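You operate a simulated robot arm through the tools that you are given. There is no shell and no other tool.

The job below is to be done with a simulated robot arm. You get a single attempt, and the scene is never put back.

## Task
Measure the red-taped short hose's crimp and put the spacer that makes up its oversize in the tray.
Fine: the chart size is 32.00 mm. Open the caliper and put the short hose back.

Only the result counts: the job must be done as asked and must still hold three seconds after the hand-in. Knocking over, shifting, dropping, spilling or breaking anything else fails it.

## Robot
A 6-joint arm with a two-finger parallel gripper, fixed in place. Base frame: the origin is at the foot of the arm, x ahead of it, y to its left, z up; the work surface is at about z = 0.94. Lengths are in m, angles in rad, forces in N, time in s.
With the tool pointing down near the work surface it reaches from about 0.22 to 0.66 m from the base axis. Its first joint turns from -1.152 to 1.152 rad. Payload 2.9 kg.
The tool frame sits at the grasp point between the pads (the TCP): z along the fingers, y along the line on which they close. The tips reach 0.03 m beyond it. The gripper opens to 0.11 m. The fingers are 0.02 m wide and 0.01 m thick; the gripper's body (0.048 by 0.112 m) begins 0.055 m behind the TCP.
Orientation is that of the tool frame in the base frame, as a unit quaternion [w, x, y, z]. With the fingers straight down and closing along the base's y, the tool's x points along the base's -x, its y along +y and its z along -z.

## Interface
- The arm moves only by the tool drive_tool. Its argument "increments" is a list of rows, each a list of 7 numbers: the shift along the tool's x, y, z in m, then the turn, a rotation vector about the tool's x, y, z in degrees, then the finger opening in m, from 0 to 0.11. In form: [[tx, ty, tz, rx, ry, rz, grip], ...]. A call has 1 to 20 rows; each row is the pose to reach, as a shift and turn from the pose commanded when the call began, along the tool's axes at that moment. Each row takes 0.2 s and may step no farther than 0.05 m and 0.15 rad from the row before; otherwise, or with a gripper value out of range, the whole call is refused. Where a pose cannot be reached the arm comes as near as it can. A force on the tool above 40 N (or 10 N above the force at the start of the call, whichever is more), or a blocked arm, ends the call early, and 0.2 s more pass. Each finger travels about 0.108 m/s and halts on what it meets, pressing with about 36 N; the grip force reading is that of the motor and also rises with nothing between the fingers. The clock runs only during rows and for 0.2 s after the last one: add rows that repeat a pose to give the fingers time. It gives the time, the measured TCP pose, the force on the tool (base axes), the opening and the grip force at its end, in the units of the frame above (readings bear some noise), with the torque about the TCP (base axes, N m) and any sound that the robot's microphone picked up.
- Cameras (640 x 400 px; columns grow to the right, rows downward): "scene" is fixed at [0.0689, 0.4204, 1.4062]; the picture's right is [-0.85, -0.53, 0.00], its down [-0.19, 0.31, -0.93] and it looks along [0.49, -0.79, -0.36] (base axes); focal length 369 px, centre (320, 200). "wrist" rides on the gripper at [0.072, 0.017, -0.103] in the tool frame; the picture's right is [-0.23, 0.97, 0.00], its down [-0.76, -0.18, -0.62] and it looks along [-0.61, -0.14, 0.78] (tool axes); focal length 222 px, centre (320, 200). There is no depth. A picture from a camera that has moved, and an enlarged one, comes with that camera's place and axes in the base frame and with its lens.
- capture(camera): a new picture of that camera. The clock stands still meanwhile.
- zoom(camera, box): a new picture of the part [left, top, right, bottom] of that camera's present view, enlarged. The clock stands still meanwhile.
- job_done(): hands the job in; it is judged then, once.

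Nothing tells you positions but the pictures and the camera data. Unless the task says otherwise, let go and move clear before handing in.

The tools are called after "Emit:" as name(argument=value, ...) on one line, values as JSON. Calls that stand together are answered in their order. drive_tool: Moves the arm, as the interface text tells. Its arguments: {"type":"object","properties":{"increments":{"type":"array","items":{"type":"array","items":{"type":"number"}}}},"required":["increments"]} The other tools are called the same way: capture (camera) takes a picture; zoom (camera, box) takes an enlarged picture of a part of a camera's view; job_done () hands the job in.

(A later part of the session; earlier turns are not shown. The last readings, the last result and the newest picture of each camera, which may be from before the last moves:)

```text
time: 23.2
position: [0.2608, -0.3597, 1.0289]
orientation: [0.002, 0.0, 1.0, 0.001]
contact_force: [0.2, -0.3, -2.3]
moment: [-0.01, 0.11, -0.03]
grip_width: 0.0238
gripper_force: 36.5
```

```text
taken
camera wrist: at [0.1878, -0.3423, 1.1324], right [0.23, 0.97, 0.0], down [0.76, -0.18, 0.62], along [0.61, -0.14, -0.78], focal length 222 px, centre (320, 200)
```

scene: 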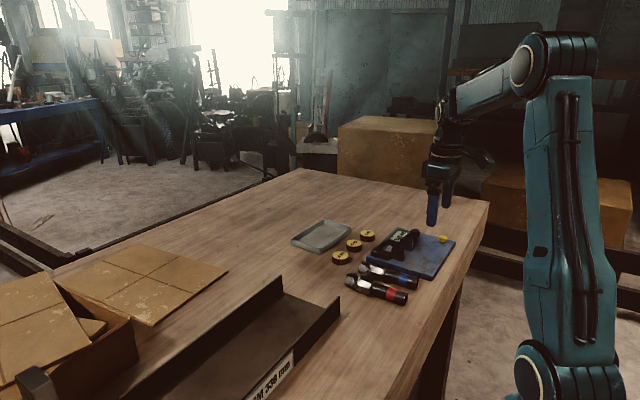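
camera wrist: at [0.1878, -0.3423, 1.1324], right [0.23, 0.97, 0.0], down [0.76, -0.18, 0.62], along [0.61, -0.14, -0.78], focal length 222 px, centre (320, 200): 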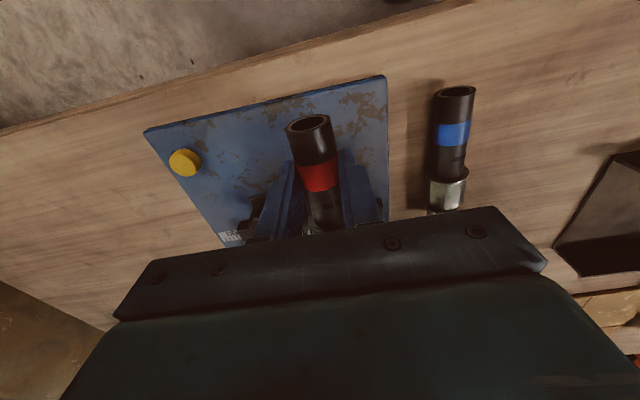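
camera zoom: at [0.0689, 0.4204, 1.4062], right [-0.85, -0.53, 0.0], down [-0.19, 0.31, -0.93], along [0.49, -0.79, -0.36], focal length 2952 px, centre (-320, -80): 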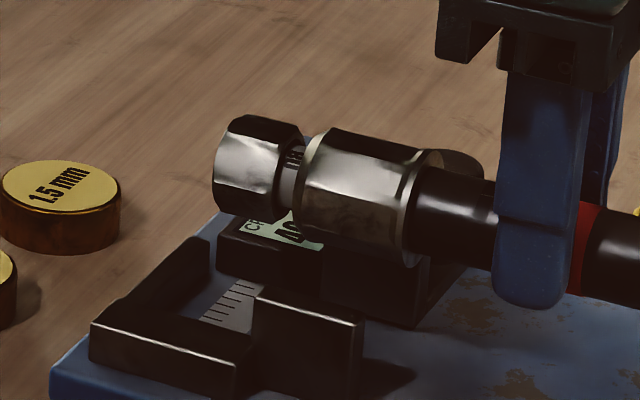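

Alignment looks right: the crimp flats will fall between the blades, with the collar just outside. I'll lower it gently onto the plate, moving another 2 mm toward the base.

Emit:
drive_tool(increments=[[0.002, -0.001, 0.008, 0, 0, 0, 0.02], [0.002, -0.001, 0.018, 0, 0, 0, 0.02], [0.002, -0.001, 0.028, 0, 0, 0, 0.02], [0.002, -0.001, 0.034, 0, 0, 0, 0.02], [0.002, -0.001, 0.037, 0, 0, 0, 0.02], [0.002, -0.001, 0.037, 0, 0, 0, 0.02]])

Emit:
zoom(camera="scene", box=[360, 210, 440, 260])

Emit:
capture(camera="wrist")

```text
time: 24.6
position: [0.2573, -0.3606, 0.9929]
orientation: [0.0, 0.0, 1.0, 0.0]
contact_force: [-0.4, -0.3, -2.4]
moment: [-0.01, 0.11, 0.01]
grip_width: 0.0237
gripper_force: 36.0
```

```text
8.00 times, centred on (400, 235) of scene
camera zoom: at [0.0689, 0.4204, 1.4062], right [-0.85, -0.53, 0.0], down [-0.19, 0.31, -0.93], along [0.49, -0.79, -0.36], focal length 2952 px, centre (-320, -80)
```

zoom: 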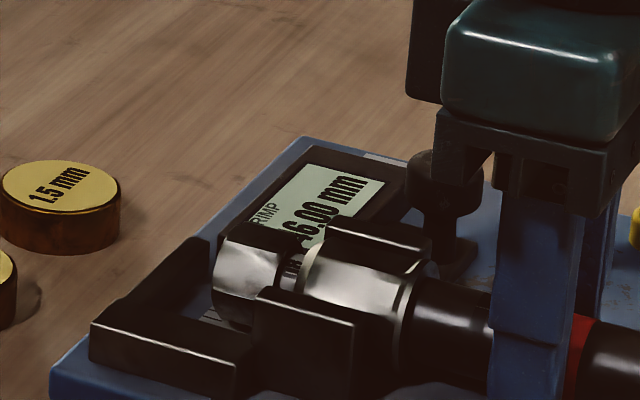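

```text
taken
camera wrist: at [0.1858, -0.3434, 1.0957], right [0.23, 0.97, 0.0], down [0.76, -0.18, 0.62], along [0.61, -0.14, -0.78], focal length 222 px, centre (320, 200)
```

wrist: 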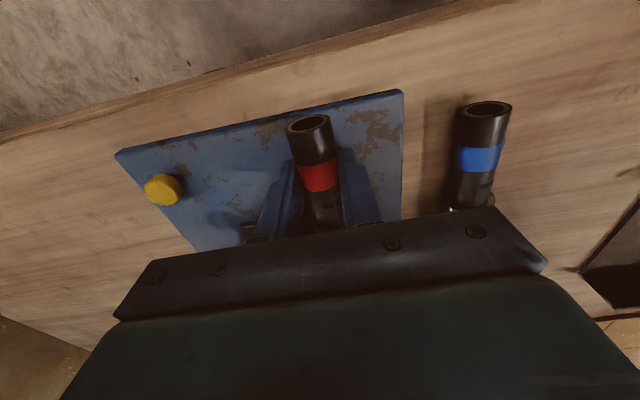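

The hose sits between the jaws with the collar clear of the blades and isn't touching the plate yet. I'll lower in small steps until it takes the weight.

Emit:
drive_tool(increments=[[0, 0, 0.002, 0, 0, 0, 0.02], [0, 0, 0.004, 0, 0, 0, 0.02], [0, 0, 0.0055, 0, 0, 0, 0.02], [0, 0, 0.0055, 0, 0, 0, 0.02]])

```text
time: 25.6
position: [0.2591, -0.363, 0.988]
orientation: [0.001, 0.0, 1.0, -0.002]
contact_force: [-11.1, 4.9, 33.8]
moment: [0.19, -0.9, 0.24]
grip_width: 0.0231
gripper_force: 36.3
```

It touched down firmly at 34 N, around z 0.988. I'll back off 2 mm and look before releasing.

Emit:
drive_tool(increments=[[0, 0, -0.001, 0, 0, 0, 0.02], [0, 0, -0.0025, 0, 0, 0, 0.02], [0, 0, -0.0025, 0, 0, 0, 0.02]])

Emit:
zoom(camera="scene", box=[360, 210, 440, 260])

Emit:
zoom(camera="scene", box=[360, 205, 460, 275])

```text
time: 26.4
position: [0.2584, -0.3615, 0.9873]
orientation: [0.001, 0.0, 1.0, 0.0]
contact_force: [-5.5, -6.5, 7.3]
moment: [-0.22, -0.1, -0.24]
grip_width: 0.0235
gripper_force: 36.0
```

```text
8.00 times, centred on (400, 235) of scene
camera zoom: at [0.0687, 0.4203, 1.4062], right [-0.85, -0.53, 0.0], down [-0.19, 0.31, -0.93], along [0.49, -0.79, -0.36], focal length 2952 px, centre (-320, -80)
```

zoom: 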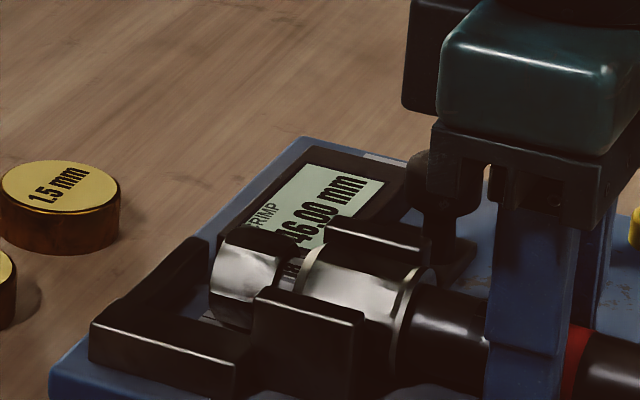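

```text
5.71 times, centred on (410, 240) of scene
camera zoom: at [0.0687, 0.4203, 1.4062], right [-0.85, -0.53, 0.0], down [-0.19, 0.31, -0.93], along [0.49, -0.79, -0.36], focal length 2109 px, centre (-194, -29)
```

zoom: 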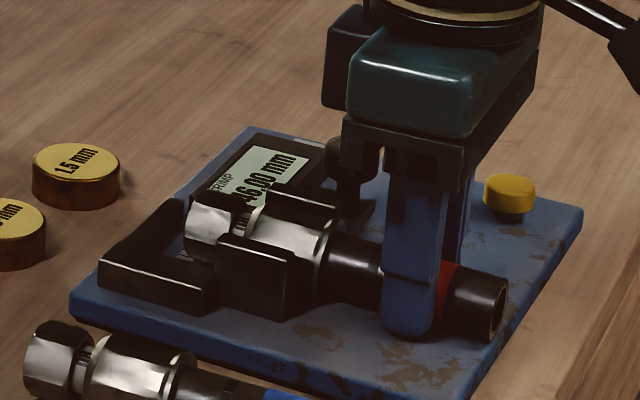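

The hose rests between the jaws, the plate hasn't moved, and the display shows 46.00. I'll release the hose and rise clear.

Emit:
drive_tool(increments=[[0, 0, 0, 0, 0, 0, 0.028], [0, 0, 0, 0, 0, 0, 0.04], [0, 0, 0, 0, 0, 0, 0.044], [0, 0, -0.02, 0, 0, 0, 0.044], [0, 0, -0.06, 0, 0, 0, 0.044], [0, 0, -0.1, 0, 0, 0, 0.044]])

Emit:
zoom(camera="scene", box=[360, 205, 460, 275])

Emit:
capture(camera="wrist")

Emit:
zoom(camera="wrist", box=[220, 80, 380, 220])

```text
time: 27.8
position: [0.2578, -0.3607, 1.0908]
orientation: [0.001, 0.0, 1.0, 0.0]
contact_force: [0.4, 0.3, -0.6]
moment: [-0.04, -0.02, 0.02]
grip_width: 0.044
gripper_force: 0.0
```

```text
5.71 times, centred on (410, 240) of scene
camera zoom: at [0.0689, 0.4204, 1.4062], right [-0.85, -0.53, 0.0], down [-0.19, 0.31, -0.93], along [0.49, -0.79, -0.36], focal length 2109 px, centre (-194, -29)
```

zoom: 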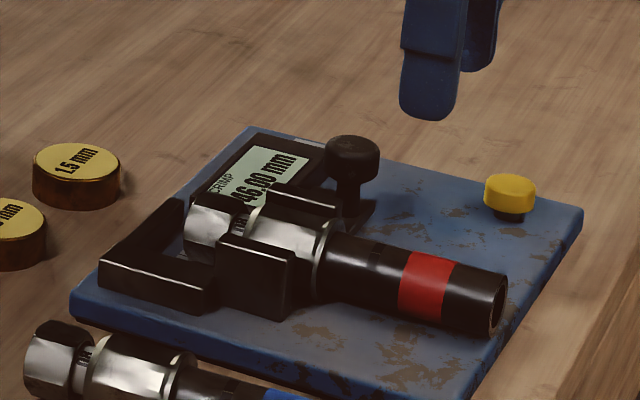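

```text
taken
camera wrist: at [0.1854, -0.3424, 1.1934], right [0.23, 0.97, 0.0], down [0.76, -0.18, 0.62], along [0.61, -0.14, -0.78], focal length 222 px, centre (320, 200)
```

wrist: 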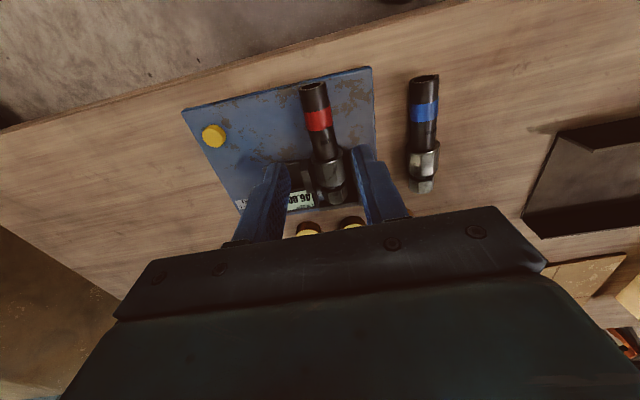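

```text
2.86 times, centred on (300, 150) of wrist
camera zoom: at [0.1854, -0.3424, 1.1934], right [0.23, 0.97, 0.0], down [0.76, -0.18, 0.62], along [0.61, -0.14, -0.78], focal length 635 px, centre (377, 343)
```

zoom: 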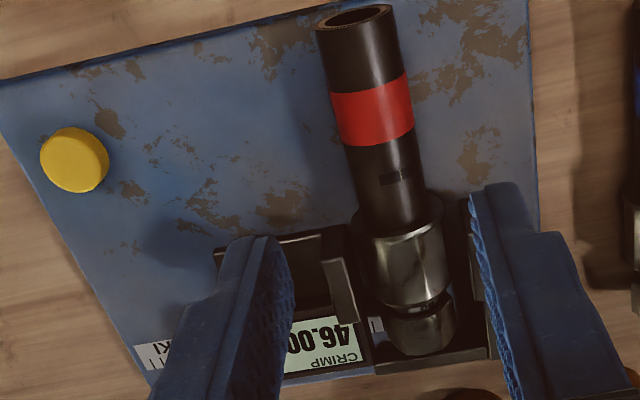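

The red hose lies neatly between the open jaws. I'll go back over the knob at about (0.3055, -0.4235) to close the slider gently.

Emit:
drive_tool(increments=[[-0.016, -0.021, 0, 0, 0, 0, 0.036], [-0.032, -0.042, 0, 0, 0, 0, 0.036], [-0.0477, -0.0628, 0, 0, 0, 0, 0.036], [-0.0477, -0.0628, 0.03, 0, 0, 0, 0.036], [-0.0477, -0.0628, 0.05, 0, 0, 0, 0.036], [-0.0477, -0.0628, 0.05, 0, 0, 0, 0.036]])

Emit:
zoom(camera="wrist", box=[240, 70, 400, 210])

Emit:
zoom(camera="scene", box=[360, 205, 460, 275])

```text
time: 29.2
position: [0.3055, -0.4225, 1.0369]
orientation: [0.001, 0.0, 1.0, 0.001]
contact_force: [0.3, -0.6, 0.4]
moment: [-0.01, 0.0, 0.01]
grip_width: 0.036
gripper_force: 0.1
```

```text
2.86 times, centred on (320, 140) of wrist
camera zoom: at [0.2335, -0.4049, 1.1408], right [0.23, 0.97, 0.0], down [0.76, -0.18, 0.62], along [0.61, -0.14, -0.78], focal length 635 px, centre (320, 371)
```

zoom: 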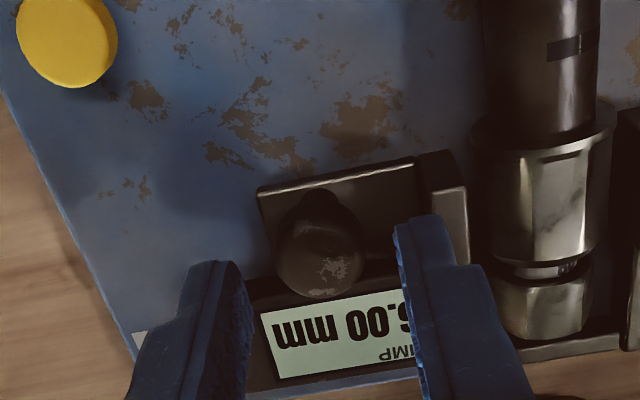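

```text
5.71 times, centred on (410, 240) of scene
camera zoom: at [0.0689, 0.4204, 1.4062], right [-0.85, -0.53, 0.0], down [-0.19, 0.31, -0.93], along [0.49, -0.79, -0.36], focal length 2109 px, centre (-194, -29)
```

zoom: 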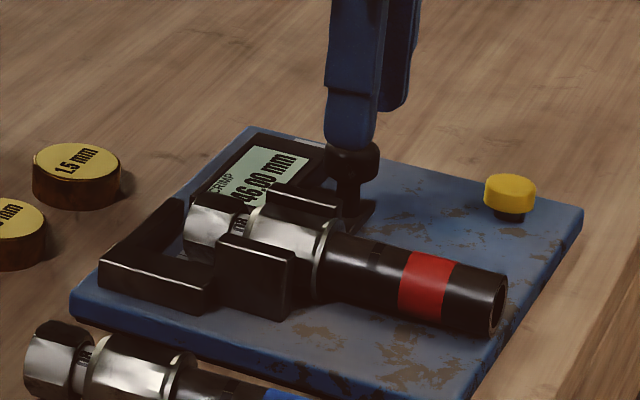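

The collar is outside the blade span and the knob is centred. I'll descend 31 mm and grip it.

Emit:
drive_tool(increments=[[0, 0, 0.012, 0, 0, 0, 0.036], [0, 0, 0.024, 0, 0, 0, 0.036], [0, 0, 0.03, 0, 0, 0, 0.036], [0, 0, 0.03, 0, 0, 0, 0.028], [0, 0, 0.03, 0, 0, 0, 0.02], [0, 0, 0.03, 0, 0, 0, 0.02], [0, 0, 0.03, 0, 0, 0, 0.02]])

Emit:
zoom(camera="scene", box=[360, 205, 460, 275])

```text
time: 30.8
position: [0.3063, -0.4225, 1.0097]
orientation: [0.001, 0.0, 1.0, 0.001]
contact_force: [0.9, -0.6, -0.2]
moment: [-0.05, -0.04, 0.05]
grip_width: 0.0235
gripper_force: 35.7
```

```text
5.71 times, centred on (410, 240) of scene
camera zoom: at [0.069, 0.4204, 1.4062], right [-0.85, -0.53, 0.0], down [-0.19, 0.31, -0.93], along [0.49, -0.79, -0.36], focal length 2109 px, centre (-194, -29)
```

zoom: 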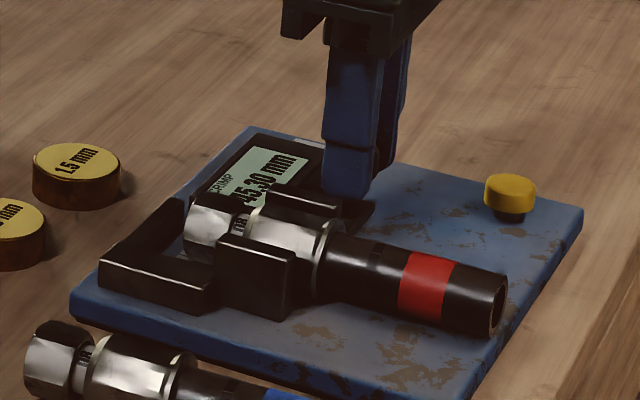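

Gripped, reading 45.30. I'll push 11 mm toward the hose and then take small steps while watching force and display.

Emit:
drive_tool(increments=[[0, 0.003, 0, 0, 0, 0, 0.02], [0, 0.006, 0, 0, 0, 0, 0.02], [0, 0.009, 0, 0, 0, 0, 0.02], [0, 0.0105, 0, 0, 0, 0, 0.02], [0, 0.0105, 0, 0, 0, 0, 0.02]])

Emit:
zoom(camera="scene", box=[360, 205, 460, 275])

```text
time: 32.0
position: [0.3067, -0.4151, 1.0107]
orientation: [0.0, 0.001, 1.0, 0.0]
contact_force: [-2.4, -3.6, 4.9]
moment: [-0.16, -0.24, -0.07]
grip_width: 0.0232
gripper_force: 36.0
```

```text
5.71 times, centred on (410, 240) of scene
camera zoom: at [0.0688, 0.4204, 1.4062], right [-0.85, -0.53, 0.0], down [-0.19, 0.31, -0.93], along [0.49, -0.79, -0.36], focal length 2109 px, centre (-194, -29)
```

zoom: 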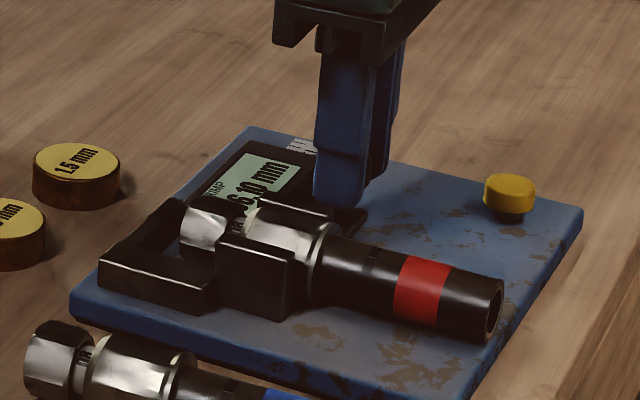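

The reading is about 36.1 and the hose is beginning to move with the blade. I'll continue in 1 mm steps.

Emit:
drive_tool(increments=[[0, 0.001, 0, 0, 0, 0, 0.02], [0, 0.002, 0, 0, 0, 0, 0.02], [0, 0.002, 0, 0, 0, 0, 0.02]])

Emit:
zoom(camera="scene", box=[380, 220, 420, 245])

Emit:
zoom(camera="scene", box=[360, 205, 460, 275])

Emit:
zoom(camera="wrist", box=[240, 70, 400, 210])

```text
time: 32.8
position: [0.3069, -0.4126, 1.0099]
orientation: [0.001, 0.0, 1.0, -0.001]
contact_force: [1.2, -2.3, 6.8]
moment: [-0.06, 0.06, -0.09]
grip_width: 0.0232
gripper_force: 35.5
```

```text
16.00 times, centred on (400, 232) of scene
camera zoom: at [0.0689, 0.4205, 1.4062], right [-0.85, -0.53, 0.0], down [-0.19, 0.31, -0.93], along [0.49, -0.79, -0.36], focal length 5904 px, centre (-960, -320)
```

zoom: 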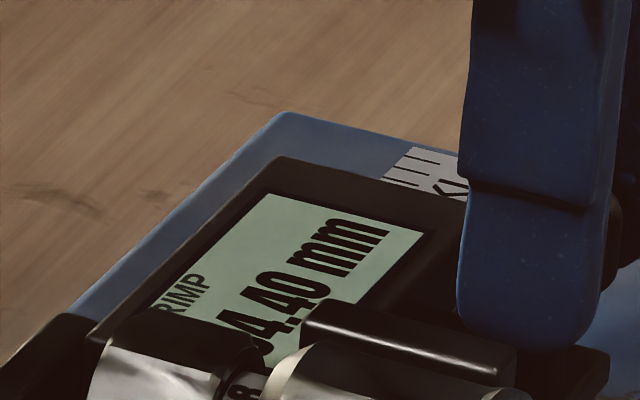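

```text
5.71 times, centred on (410, 240) of scene
camera zoom: at [0.0689, 0.4205, 1.4062], right [-0.85, -0.53, 0.0], down [-0.19, 0.31, -0.93], along [0.49, -0.79, -0.36], focal length 2109 px, centre (-194, -29)
```

zoom: 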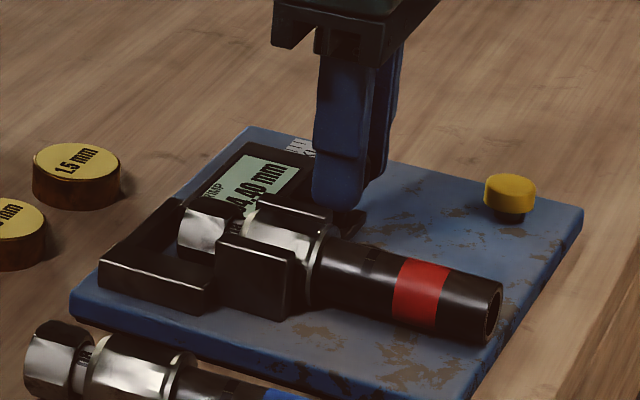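

```text
2.86 times, centred on (320, 140) of wrist
camera zoom: at [0.2346, -0.3941, 1.1129], right [0.23, 0.97, 0.0], down [0.76, -0.18, 0.63], along [0.61, -0.14, -0.78], focal length 635 px, centre (320, 371)
```

zoom: 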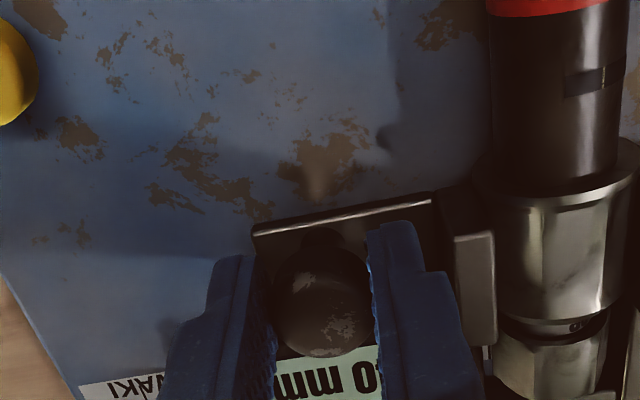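

34.40 now with only a light force, so the jaws are not fully seated yet. I'll advance in half-millimetre steps.

Emit:
drive_tool(increments=[[0, 0.0005, 0, 0, 0, 0, 0.02], [0, 0.001, 0, 0, 0, 0, 0.02], [0, 0.001, 0, 0, 0, 0, 0.02]])

Emit:
zoom(camera="scene", box=[380, 220, 420, 245])

```text
time: 33.6
position: [0.3071, -0.4111, 1.0106]
orientation: [0.001, 0.0, 1.0, 0.0]
contact_force: [7.3, -2.5, 7.6]
moment: [-0.11, -0.33, -0.01]
grip_width: 0.0234
gripper_force: 36.3
```

```text
16.00 times, centred on (400, 232) of scene
camera zoom: at [0.069, 0.4205, 1.4062], right [-0.85, -0.53, 0.0], down [-0.19, 0.31, -0.93], along [0.49, -0.79, -0.36], focal length 5904 px, centre (-960, -320)
```

zoom: 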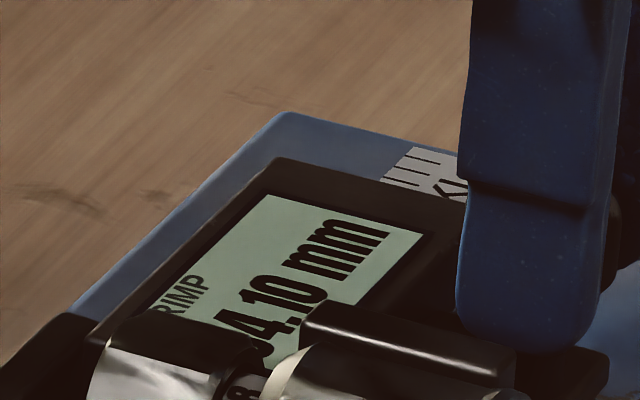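

It reads 34.10 with forces still low. I'll advance a little more.

Emit:
drive_tool(increments=[[0, 0.0005, 0, 0, 0, 0, 0.02], [0, 0.001, 0, 0, 0, 0, 0.02], [0, 0.001, 0, 0, 0, 0, 0.02]])

Emit:
zoom(camera="scene", box=[380, 220, 420, 245])

Emit:
zoom(camera="scene", box=[360, 205, 460, 275])

```text
time: 34.4
position: [0.3068, -0.4111, 1.0091]
orientation: [0.001, -0.001, 1.0, 0.001]
contact_force: [7.7, -3.6, 11.0]
moment: [-0.13, -0.49, 0.02]
grip_width: 0.0234
gripper_force: 35.6
```

```text
16.00 times, centred on (400, 232) of scene
camera zoom: at [0.069, 0.4205, 1.4062], right [-0.85, -0.53, 0.0], down [-0.19, 0.31, -0.93], along [0.49, -0.79, -0.36], focal length 5904 px, centre (-960, -320)
```

zoom: 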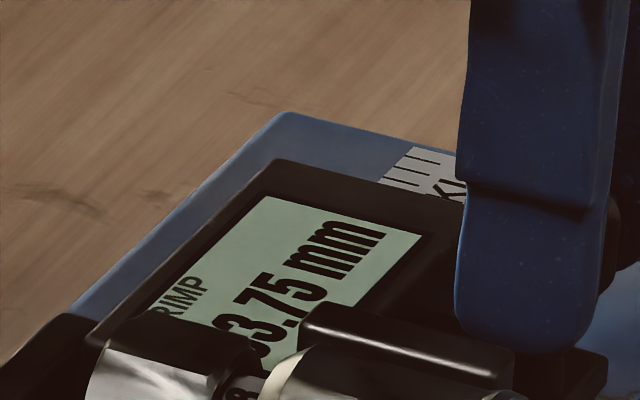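

```text
5.71 times, centred on (410, 240) of scene
camera zoom: at [0.069, 0.4205, 1.4062], right [-0.85, -0.53, 0.0], down [-0.19, 0.31, -0.93], along [0.49, -0.79, -0.36], focal length 2109 px, centre (-194, -29)
```

zoom: 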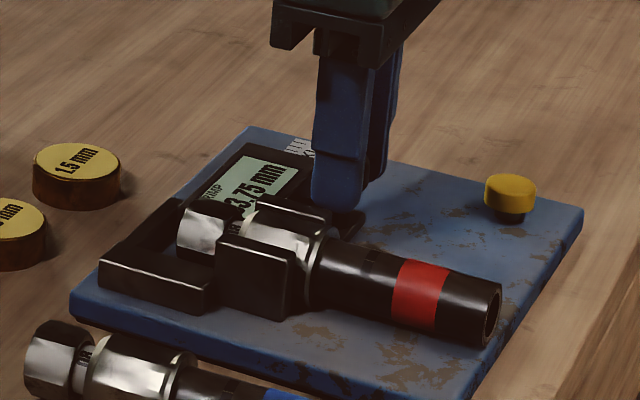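

33.75, still closing as the crimp squares up to the blades. I'll continue carefully.

Emit:
drive_tool(increments=[[0, 0.0005, 0, 0, 0, 0, 0.02], [0, 0.001, 0, 0, 0, 0, 0.02], [0, 0.0015, 0, 0, 0, 0, 0.02], [0, 0.0015, 0, 0, 0, 0, 0.02]])

Emit:
zoom(camera="scene", box=[380, 220, 420, 245])

Emit:
zoom(camera="wrist", box=[240, 70, 440, 210])

```text
time: 35.4
position: [0.307, -0.4102, 1.0104]
orientation: [0.001, 0.001, 1.0, -0.001]
contact_force: [8.3, -13.6, 11.3]
moment: [-0.35, -0.3, -0.05]
grip_width: 0.0235
gripper_force: 36.0
```

```text
16.00 times, centred on (400, 232) of scene
camera zoom: at [0.069, 0.4202, 1.4063], right [-0.85, -0.53, 0.0], down [-0.19, 0.31, -0.93], along [0.49, -0.79, -0.36], focal length 5904 px, centre (-960, -320)
```

zoom: 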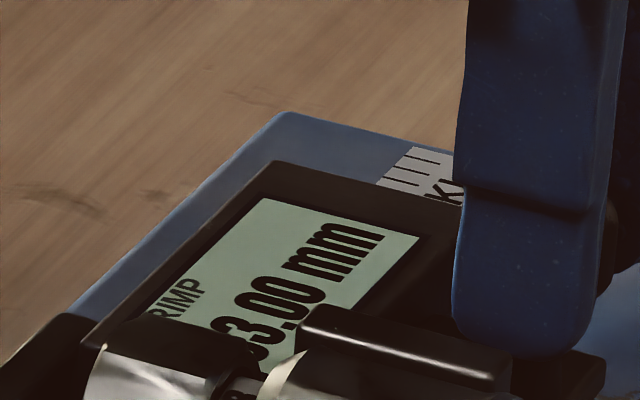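

```text
2.86 times, centred on (340, 140) of wrist
camera zoom: at [0.2344, -0.3914, 1.1127], right [0.23, 0.97, 0.0], down [0.76, -0.18, 0.63], along [0.61, -0.14, -0.78], focal length 635 px, centre (263, 371)
```

zoom: 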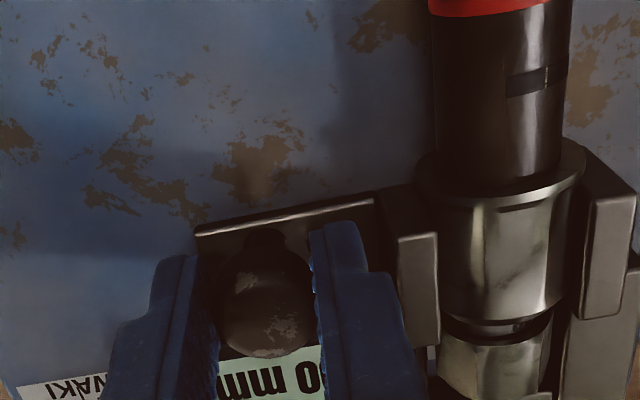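

It reads 33.00, and the force has jumped to 14 N, suggesting the jaws are seated. A 0.4 mm nudge will confirm whether the reading holds.

Emit:
drive_tool(increments=[[0, 0.0004, 0, 0, 0, 0, 0.02], [0, 0.0004, 0, 0, 0, 0, 0.02]])

Emit:
zoom(camera="scene", box=[380, 220, 420, 245])

Emit:
zoom(camera="scene", box=[360, 205, 460, 275])

```text
time: 36.0
position: [0.307, -0.4097, 1.0093]
orientation: [0.002, 0.0, 1.0, -0.002]
contact_force: [8.4, -16.5, 8.4]
moment: [-0.42, 0.02, -0.09]
grip_width: 0.0232
gripper_force: 35.6
```

```text
16.00 times, centred on (400, 232) of scene
camera zoom: at [0.0691, 0.42, 1.4063], right [-0.85, -0.53, 0.0], down [-0.19, 0.31, -0.93], along [0.49, -0.79, -0.36], focal length 5904 px, centre (-960, -320)
```

zoom: 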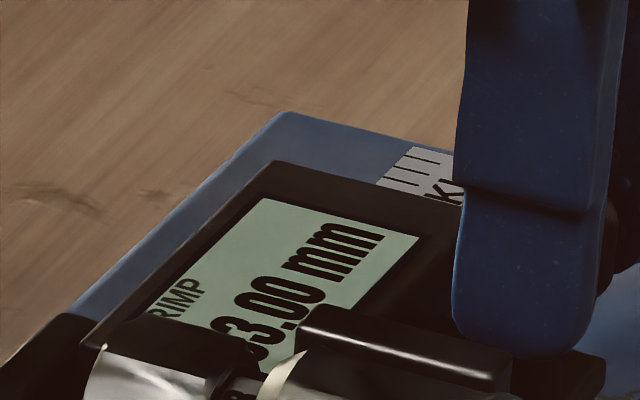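

```text
5.71 times, centred on (410, 240) of scene
camera zoom: at [0.0691, 0.42, 1.4063], right [-0.85, -0.53, 0.0], down [-0.19, 0.31, -0.93], along [0.49, -0.79, -0.36], focal length 2109 px, centre (-194, -29)
```

zoom: 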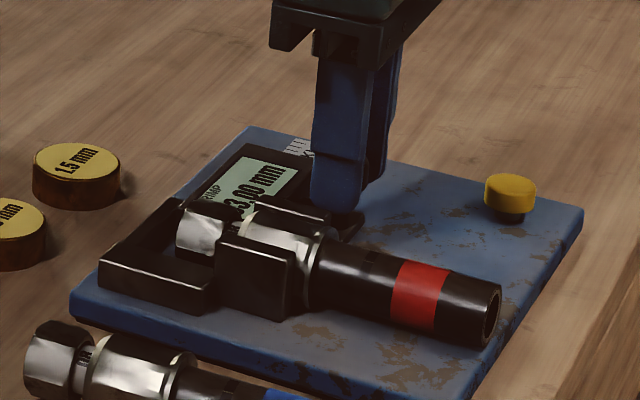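

A firm 33.00 mm means 1.00 mm oversize, so I need the 1.0 mm spacer. Next I'll pull the slider back to its open stop, gently.

Emit:
drive_tool(increments=[[0, -0.002, 0, 0, 0, 0, 0.02], [0, -0.005, 0, 0, 0, 0, 0.02], [0, -0.009, 0, 0, 0, 0, 0.02], [0, -0.013, 0, 0, 0, 0, 0.02], [0, -0.0155, 0, 0, 0, 0, 0.02], [0, -0.0172, 0, 0, 0, 0, 0.02], [0, -0.0172, 0, 0, 0, 0, 0.02]])

Emit:
zoom(camera="scene", box=[360, 205, 460, 275])

```text
time: 37.6
position: [0.3073, -0.4252, 1.0083]
orientation: [0.001, 0.0, 1.0, 0.001]
contact_force: [14.6, 4.6, 6.6]
moment: [0.07, -0.6, 0.01]
grip_width: 0.0234
gripper_force: 36.1
```

```text
5.71 times, centred on (410, 240) of scene
camera zoom: at [0.0692, 0.4206, 1.4061], right [-0.85, -0.53, 0.0], down [-0.19, 0.31, -0.93], along [0.49, -0.79, -0.36], focal length 2109 px, centre (-194, -29)
```

zoom: 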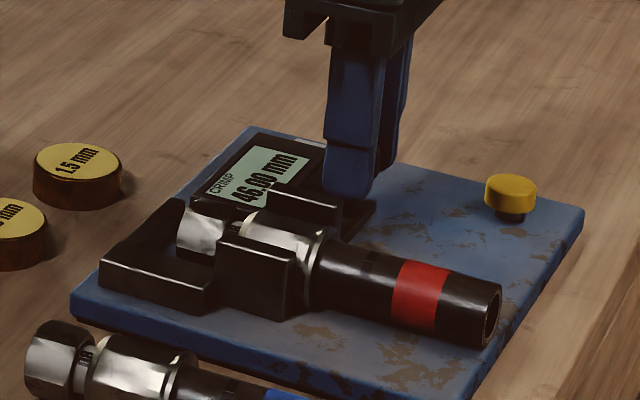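

The caliper is open again at 46.00. I'll release the knob, rise, and move above the hose tail to check its pose.

Emit:
drive_tool(increments=[[0, 0.0005, 0, 0, 0, 0, 0.028], [0, 0.0005, 0, 0, 0, 0, 0.036], [0, 0.0005, 0, 0, 0, 0, 0.036], [0, 0.0005, -0.02, 0, 0, 0, 0.036], [0, 0.0005, -0.06, 0, 0, 0, 0.036], [0.015, 0.022, -0.08, 0, 0, 0, 0.05], [0.033, 0.045, -0.08, 0, 0, 0, 0.05], [0.0495, 0.068, -0.08, 0, 0, 0, 0.05], [0.0495, 0.068, -0.08, 0, 0, 0, 0.05]])

Emit:
zoom(camera="scene", box=[360, 205, 460, 275])

Emit:
capture(camera="wrist")

Emit:
zoom(camera="wrist", box=[240, 70, 400, 210])

```text
time: 39.6
position: [0.2571, -0.3569, 1.0888]
orientation: [0.001, 0.0, 1.0, -0.001]
contact_force: [-0.6, -0.4, -0.4]
moment: [-0.03, 0.02, -0.01]
grip_width: 0.0502
gripper_force: 0.0
```

```text
5.71 times, centred on (410, 240) of scene
camera zoom: at [0.0689, 0.4204, 1.4062], right [-0.85, -0.53, 0.0], down [-0.19, 0.31, -0.93], along [0.49, -0.79, -0.36], focal length 2109 px, centre (-194, -29)
```

zoom: 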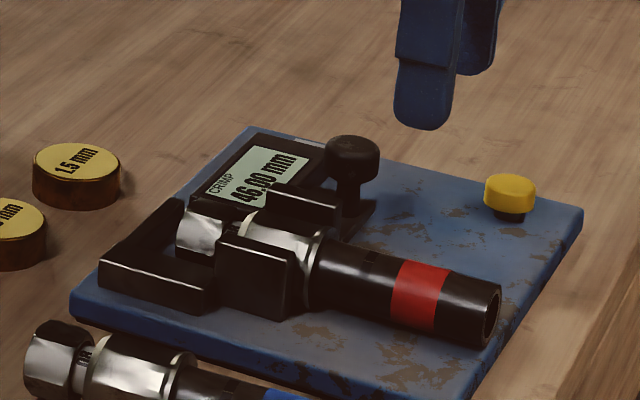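

```text
taken
camera wrist: at [0.1853, -0.339, 1.192], right [0.23, 0.97, 0.0], down [0.76, -0.18, 0.62], along [0.61, -0.14, -0.78], focal length 222 px, centre (320, 200)
```

wrist: 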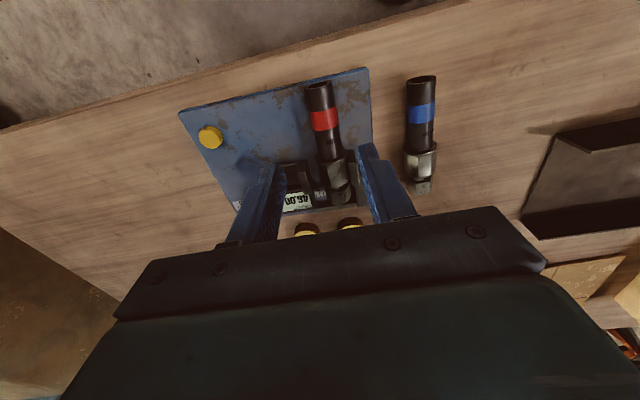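

```text
2.86 times, centred on (320, 140) of wrist
camera zoom: at [0.1853, -0.339, 1.192], right [0.23, 0.97, 0.0], down [0.76, -0.18, 0.62], along [0.61, -0.14, -0.78], focal length 635 px, centre (320, 371)
```

zoom: 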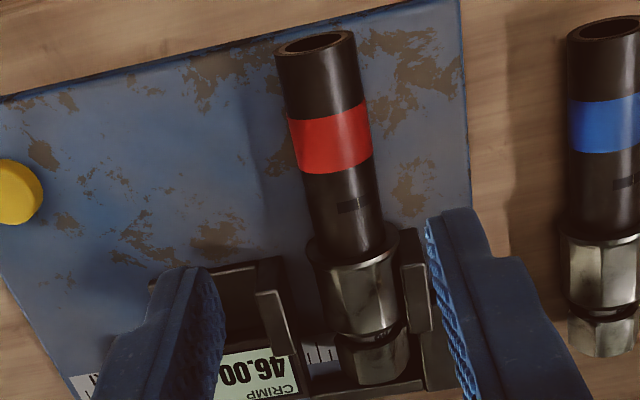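

The hose axis is now at y≈-0.353 and parallel to x, against the fixed jaw. I'll descend over the tail and grip it at the same spot.

Emit:
drive_tool(increments=[[0, 0.0035, 0.04, 0, 0, 0, 0.05], [0, 0.0035, 0.075, 0, 0, 0, 0.05], [0, 0.0035, 0.095, 0, 0, 0, 0.05], [0, 0.0035, 0.1025, 0, 0, 0, 0.05], [0, 0.0035, 0.1025, 0, 0, 0, 0.05]])

Emit:
capture(camera="wrist")

Emit:
zoom(camera="scene", box=[360, 205, 460, 275])

```text
time: 40.8
position: [0.255, -0.3526, 0.9861]
orientation: [0.001, 0.0, 1.0, 0.0]
contact_force: [0.3, 0.2, 0.0]
moment: [-0.04, -0.04, -0.02]
grip_width: 0.0502
gripper_force: 0.0
```

```text
taken
camera wrist: at [0.1846, -0.3354, 1.0899], right [0.23, 0.97, 0.0], down [0.76, -0.18, 0.62], along [0.61, -0.14, -0.78], focal length 222 px, centre (320, 200)
```

wrist: 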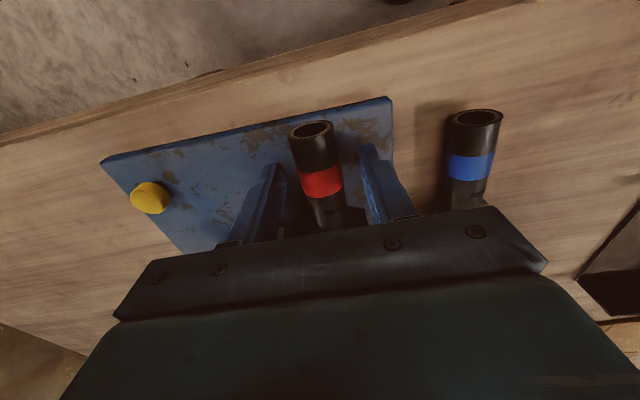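

```text
5.71 times, centred on (410, 240) of scene
camera zoom: at [0.0689, 0.4204, 1.4062], right [-0.85, -0.53, 0.0], down [-0.19, 0.31, -0.93], along [0.49, -0.79, -0.36], focal length 2109 px, centre (-194, -29)
```

zoom: 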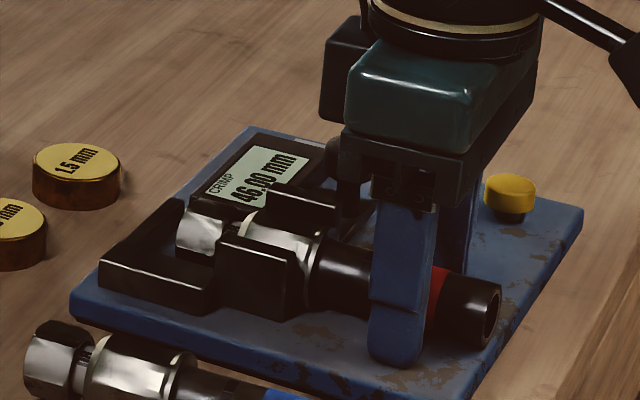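

The fingers straddle the tail but sit about 3 mm further back than before. I'll shift 3 mm forward and close.

Emit:
drive_tool(increments=[[-0.003, 0, 0, 0, 0, 0, 0.05], [-0.003, 0, 0, 0, 0, 0, 0.04], [-0.003, 0, 0, 0, 0, 0, 0.028], [-0.003, 0, 0, 0, 0, 0, 0.02], [-0.003, 0, 0, 0, 0, 0, 0.02], [-0.003, 0, 0, 0, 0, 0, 0.02]])

Emit:
capture(camera="wrist")

Emit:
zoom(camera="scene", box=[360, 205, 460, 275])

```text
time: 42.2
position: [0.259, -0.3543, 0.9876]
orientation: [0.001, 0.0, 1.0, 0.0]
contact_force: [0.5, -0.7, -0.6]
moment: [-0.02, 0.07, -0.08]
grip_width: 0.0236
gripper_force: 36.5
```

```text
taken
camera wrist: at [0.1874, -0.3358, 1.0901], right [0.23, 0.97, 0.0], down [0.76, -0.18, 0.62], along [0.61, -0.14, -0.78], focal length 222 px, centre (320, 200)
```

wrist: 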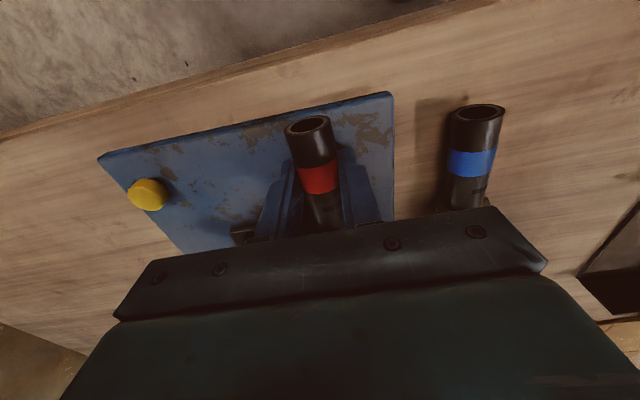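

```text
5.71 times, centred on (410, 240) of scene
camera zoom: at [0.0689, 0.4204, 1.4062], right [-0.85, -0.53, 0.0], down [-0.19, 0.31, -0.93], along [0.49, -0.79, -0.36], focal length 2109 px, centre (-194, -29)
```

zoom: 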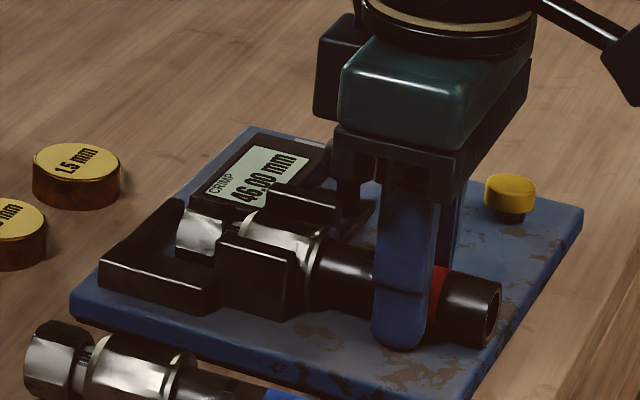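

The hose is held again with the same grip as the original pick-up. I'll lift it clear of the jaws and carry it back over its original spot at TCP x≈0.282, y≈-0.189.

Emit:
drive_tool(increments=[[0, -0.002, -0.005, 0, 0, 0, 0.02], [0, -0.004, -0.02, 0, 0, 0, 0.02], [0, -0.004, -0.05, 0, 0, 0, 0.02], [0, -0.004, -0.08, 0, 0, 0, 0.02], [-0.003, 0.02, -0.08, 0, 0, 0, 0.02], [-0.008, 0.06, -0.08, 0, 0, 0, 0.02], [-0.013, 0.1, -0.08, 0, 0, 0, 0.02], [-0.018, 0.135, -0.08, 0, 0, 0, 0.02], [-0.023, 0.164, -0.08, 0, 0, 0, 0.02], [-0.023, 0.164, -0.08, 0, 0, 0, 0.02], [-0.023, 0.164, -0.08, 0, 0, 0, 0.02]])

Emit:
zoom(camera="scene", box=[320, 215, 464, 305])

Emit:
capture(camera="wrist")

```text
time: 44.6
position: [0.283, -0.1882, 1.0687]
orientation: [0.0, 0.0, 1.0, 0.0]
contact_force: [-0.3, -0.5, -2.1]
moment: [-0.03, 0.1, 0.04]
grip_width: 0.0236
gripper_force: 36.0
```

```text
4.44 times, centred on (392, 260) of scene
camera zoom: at [0.0689, 0.4204, 1.4062], right [-0.85, -0.53, 0.0], down [-0.19, 0.31, -0.93], along [0.49, -0.79, -0.36], focal length 1640 px, centre (0, -67)
```

zoom: 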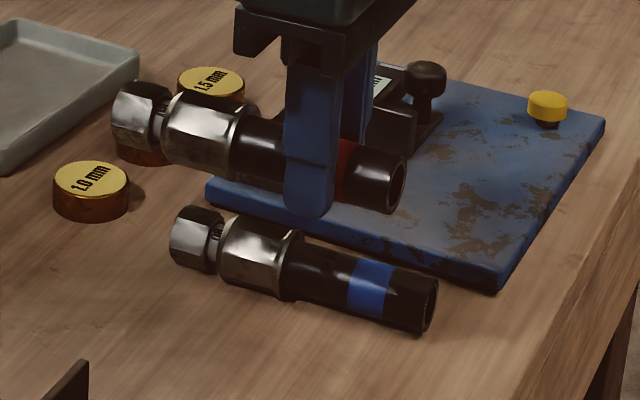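

```text
taken
camera wrist: at [0.2106, -0.1709, 1.1719], right [0.23, 0.97, 0.0], down [0.76, -0.18, 0.62], along [0.61, -0.14, -0.78], focal length 222 px, centre (320, 200)
```

wrist: 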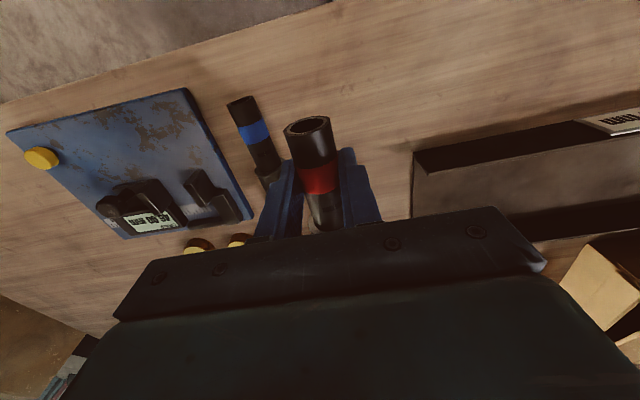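

The hose is back over its original spot. I'll lower to just above the table, then step down to contact.

Emit:
drive_tool(increments=[[0, -0.0005, 0.03, 0, 0, 0, 0.02], [0, -0.0005, 0.06, 0, 0, 0, 0.02], [0, -0.0005, 0.078, 0, 0, 0, 0.02], [0, -0.0005, 0.086, 0, 0, 0, 0.02], [0, -0.0005, 0.086, 0, 0, 0, 0.02]])

Emit:
zoom(camera="scene", box=[320, 225, 464, 315])

```text
time: 45.8
position: [0.2826, -0.1898, 0.9816]
orientation: [0.0, 0.0, 1.0, 0.0]
contact_force: [-0.7, 0.7, -1.6]
moment: [0.03, 0.09, -0.02]
grip_width: 0.0237
gripper_force: 36.2
```

```text
4.44 times, centred on (392, 270) of scene
camera zoom: at [0.0689, 0.4204, 1.4062], right [-0.85, -0.53, 0.0], down [-0.19, 0.31, -0.93], along [0.49, -0.79, -0.36], focal length 1640 px, centre (0, -111)
```

zoom: 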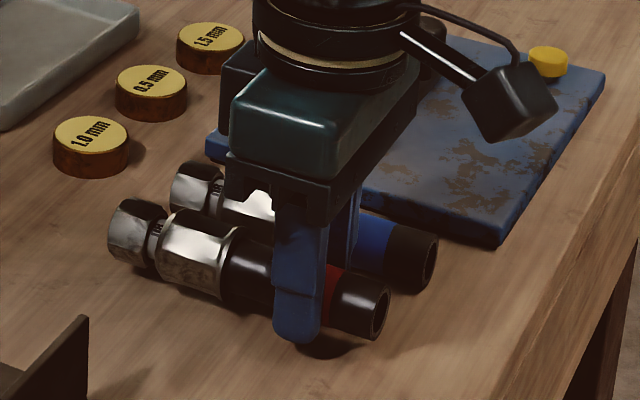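

The hose is a few millimetres above the table, slightly nose-down. I'll step down to contact.

Emit:
drive_tool(increments=[[0, 0, 0.002, 0, 0, 0, 0.02], [0, 0, 0.003, 0, 0, 0, 0.02], [0, 0, 0.003, 0, 0, 0, 0.02]])

```text
time: 46.6
position: [0.2833, -0.1907, 0.9786]
orientation: [0.0, 0.001, 1.0, 0.001]
contact_force: [-0.4, 0.5, -1.8]
moment: [-0.04, 0.11, -0.03]
grip_width: 0.0236
gripper_force: 36.2
```

Emit:
drive_tool(increments=[[0, 0, 0.0015, 0, 0, 0, 0.02], [0, 0, 0.0025, 0, 0, 0, 0.02], [0, 0, 0.0025, 0, 0, 0, 0.02]])

Emit:
zoom(camera="scene", box=[320, 225, 464, 315])

```text
time: 47.4
position: [0.2838, -0.1893, 0.976]
orientation: [0.002, 0.0, 1.0, 0.0]
contact_force: [-0.8, 0.4, -2.2]
moment: [0.02, 0.05, 0.03]
grip_width: 0.0237
gripper_force: 35.6
```

```text
4.44 times, centred on (392, 270) of scene
camera zoom: at [0.0689, 0.4204, 1.4062], right [-0.85, -0.53, 0.0], down [-0.19, 0.31, -0.93], along [0.49, -0.79, -0.36], focal length 1640 px, centre (0, -111)
```

zoom: 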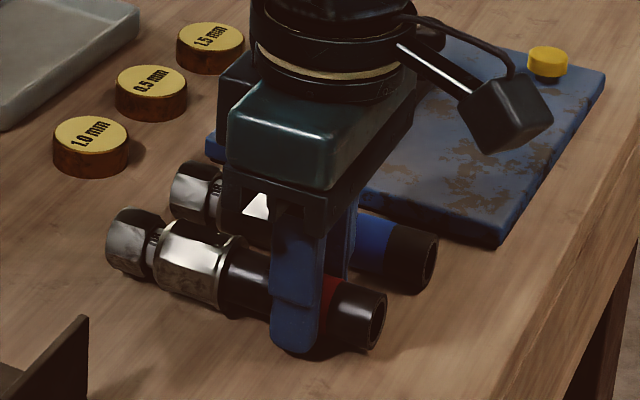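

I'm nearly down, about 3 mm to go. I'll lower further with a small 1.5 mm correction in x.

Emit:
drive_tool(increments=[[0.0015, 0, 0.001, 0, 0, 0, 0.02], [0.0015, 0, 0.002, 0, 0, 0, 0.02], [0.0015, 0, 0.003, 0, 0, 0, 0.02], [0.0015, 0, 0.003, 0, 0, 0, 0.02]])

Emit:
zoom(camera="scene", box=[320, 225, 464, 315])

```text
time: 48.4
position: [0.2808, -0.1888, 0.9718]
orientation: [0.0, 0.0, 1.0, 0.001]
contact_force: [0.3, 1.4, -1.1]
moment: [0.02, 0.12, -0.01]
grip_width: 0.0237
gripper_force: 36.1
```

```text
4.44 times, centred on (392, 270) of scene
camera zoom: at [0.0689, 0.4204, 1.4062], right [-0.85, -0.53, 0.0], down [-0.19, 0.31, -0.93], along [0.49, -0.79, -0.36], focal length 1640 px, centre (0, -111)
```

zoom: 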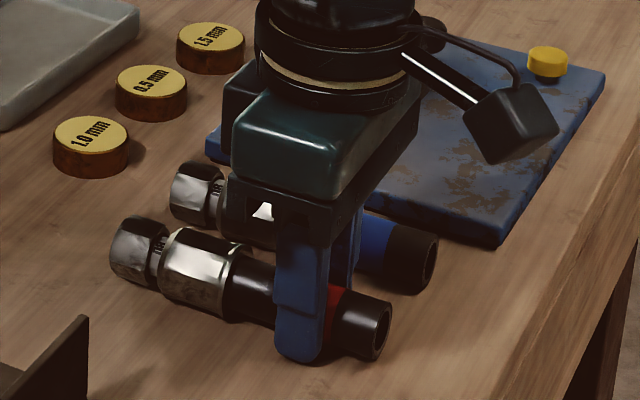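

The hose overlays its original picture position and is just touching the table. I'll release it and rise.

Emit:
drive_tool(increments=[[0, 0, 0.0005, 0, 0, 0, 0.022], [0, 0, 0.0005, 0, 0, 0, 0.026], [0, 0, 0.0005, 0, 0, 0, 0.036], [0, 0, 0.0005, 0, 0, 0, 0.05], [0, 0, -0.02, 0, 0, 0, 0.05], [0, 0, -0.06, 0, 0, 0, 0.05], [0, 0, -0.1, 0, 0, 0, 0.05], [0, 0, -0.14, 0, 0, 0, 0.05]])

Emit:
zoom(camera="scene", box=[320, 225, 464, 315])

Emit:
capture(camera="wrist")

Emit:
capture(camera="scene")

```text
time: 50.2
position: [0.2824, -0.1896, 1.1137]
orientation: [0.001, 0.0, 1.0, 0.001]
contact_force: [-0.4, -0.1, 0.4]
moment: [0.0, 0.03, 0.02]
grip_width: 0.0502
gripper_force: 0.1
```

```text
4.44 times, centred on (392, 270) of scene
camera zoom: at [0.0689, 0.4204, 1.4062], right [-0.85, -0.53, 0.0], down [-0.19, 0.31, -0.93], along [0.49, -0.79, -0.36], focal length 1640 px, centre (0, -111)
```

zoom: 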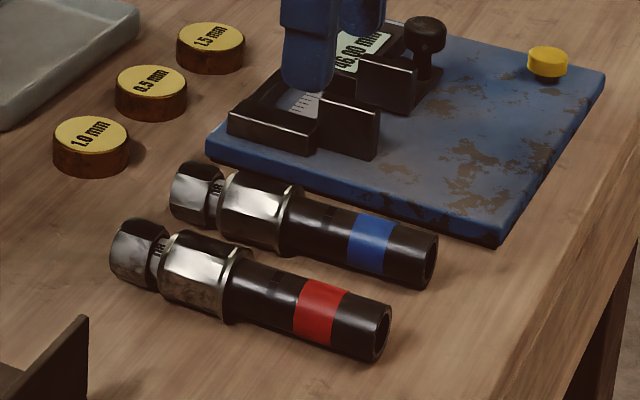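

```text
taken
camera wrist: at [0.2094, -0.1724, 1.2167], right [0.23, 0.97, 0.0], down [0.76, -0.18, 0.62], along [0.61, -0.14, -0.78], focal length 222 px, centre (320, 200)
```

wrist: 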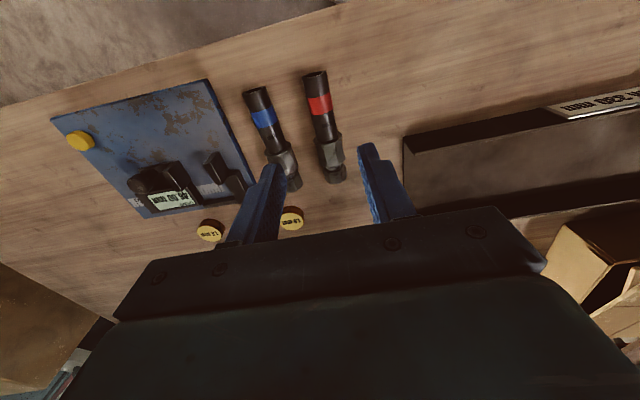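

```text
taken
```

scene: 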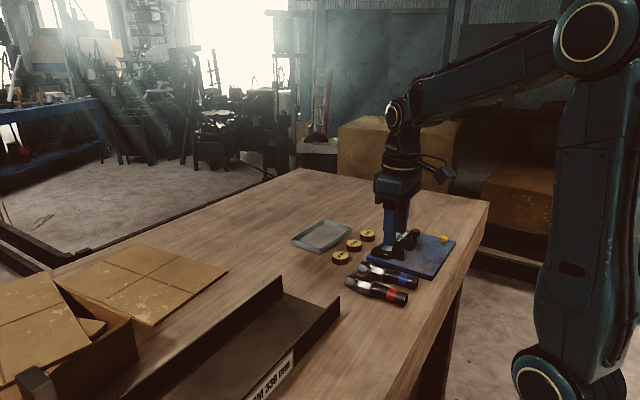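

The red hose is back within a millimetre or two, and the caliper is open. Next I'll go above the 1.0 mm spacer at about (0.445, -0.278) to check alignment.

Emit:
drive_tool(increments=[[-0.032, -0.0175, 0, 0, 0, 0, 0.058], [-0.065, -0.035, 0, 0, 0, 0, 0.058], [-0.0975, -0.053, 0, 0, 0, 0, 0.058], [-0.13, -0.0705, 0, 0, 0, 0, 0.058], [-0.1626, -0.0884, 0, 0, 0, 0, 0.058], [-0.1626, -0.0884, 0.03, 0, 0, 0, 0.058], [-0.1626, -0.0884, 0.06, 0, 0, 0, 0.058], [-0.1626, -0.0884, 0.06, 0, 0, 0, 0.058]])

Emit:
capture(camera="wrist")

Emit:
zoom(camera="scene", box=[280, 200, 424, 290])

```text
time: 52.0
position: [0.4442, -0.2781, 1.0512]
orientation: [0.0, 0.0, 1.0, 0.0]
contact_force: [-0.4, -0.2, -0.1]
moment: [0.03, -0.01, 0.02]
grip_width: 0.0578
gripper_force: 0.1
```

```text
taken
camera wrist: at [0.3716, -0.2611, 1.155], right [0.23, 0.97, 0.0], down [0.76, -0.18, 0.62], along [0.61, -0.14, -0.78], focal length 222 px, centre (320, 200)
```

wrist: 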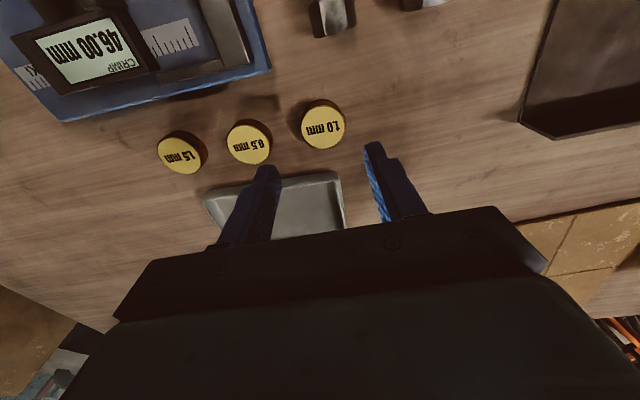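

```text
4.44 times, centred on (352, 245) of scene
camera zoom: at [0.0689, 0.4204, 1.4062], right [-0.85, -0.53, 0.0], down [-0.19, 0.31, -0.93], along [0.49, -0.79, -0.36], focal length 1640 px, centre (178, 0)
```

zoom: 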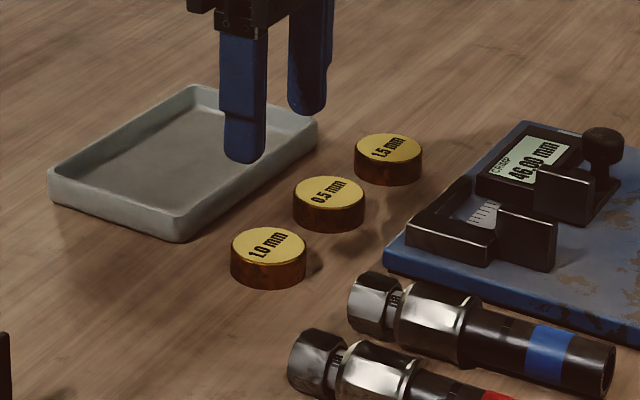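

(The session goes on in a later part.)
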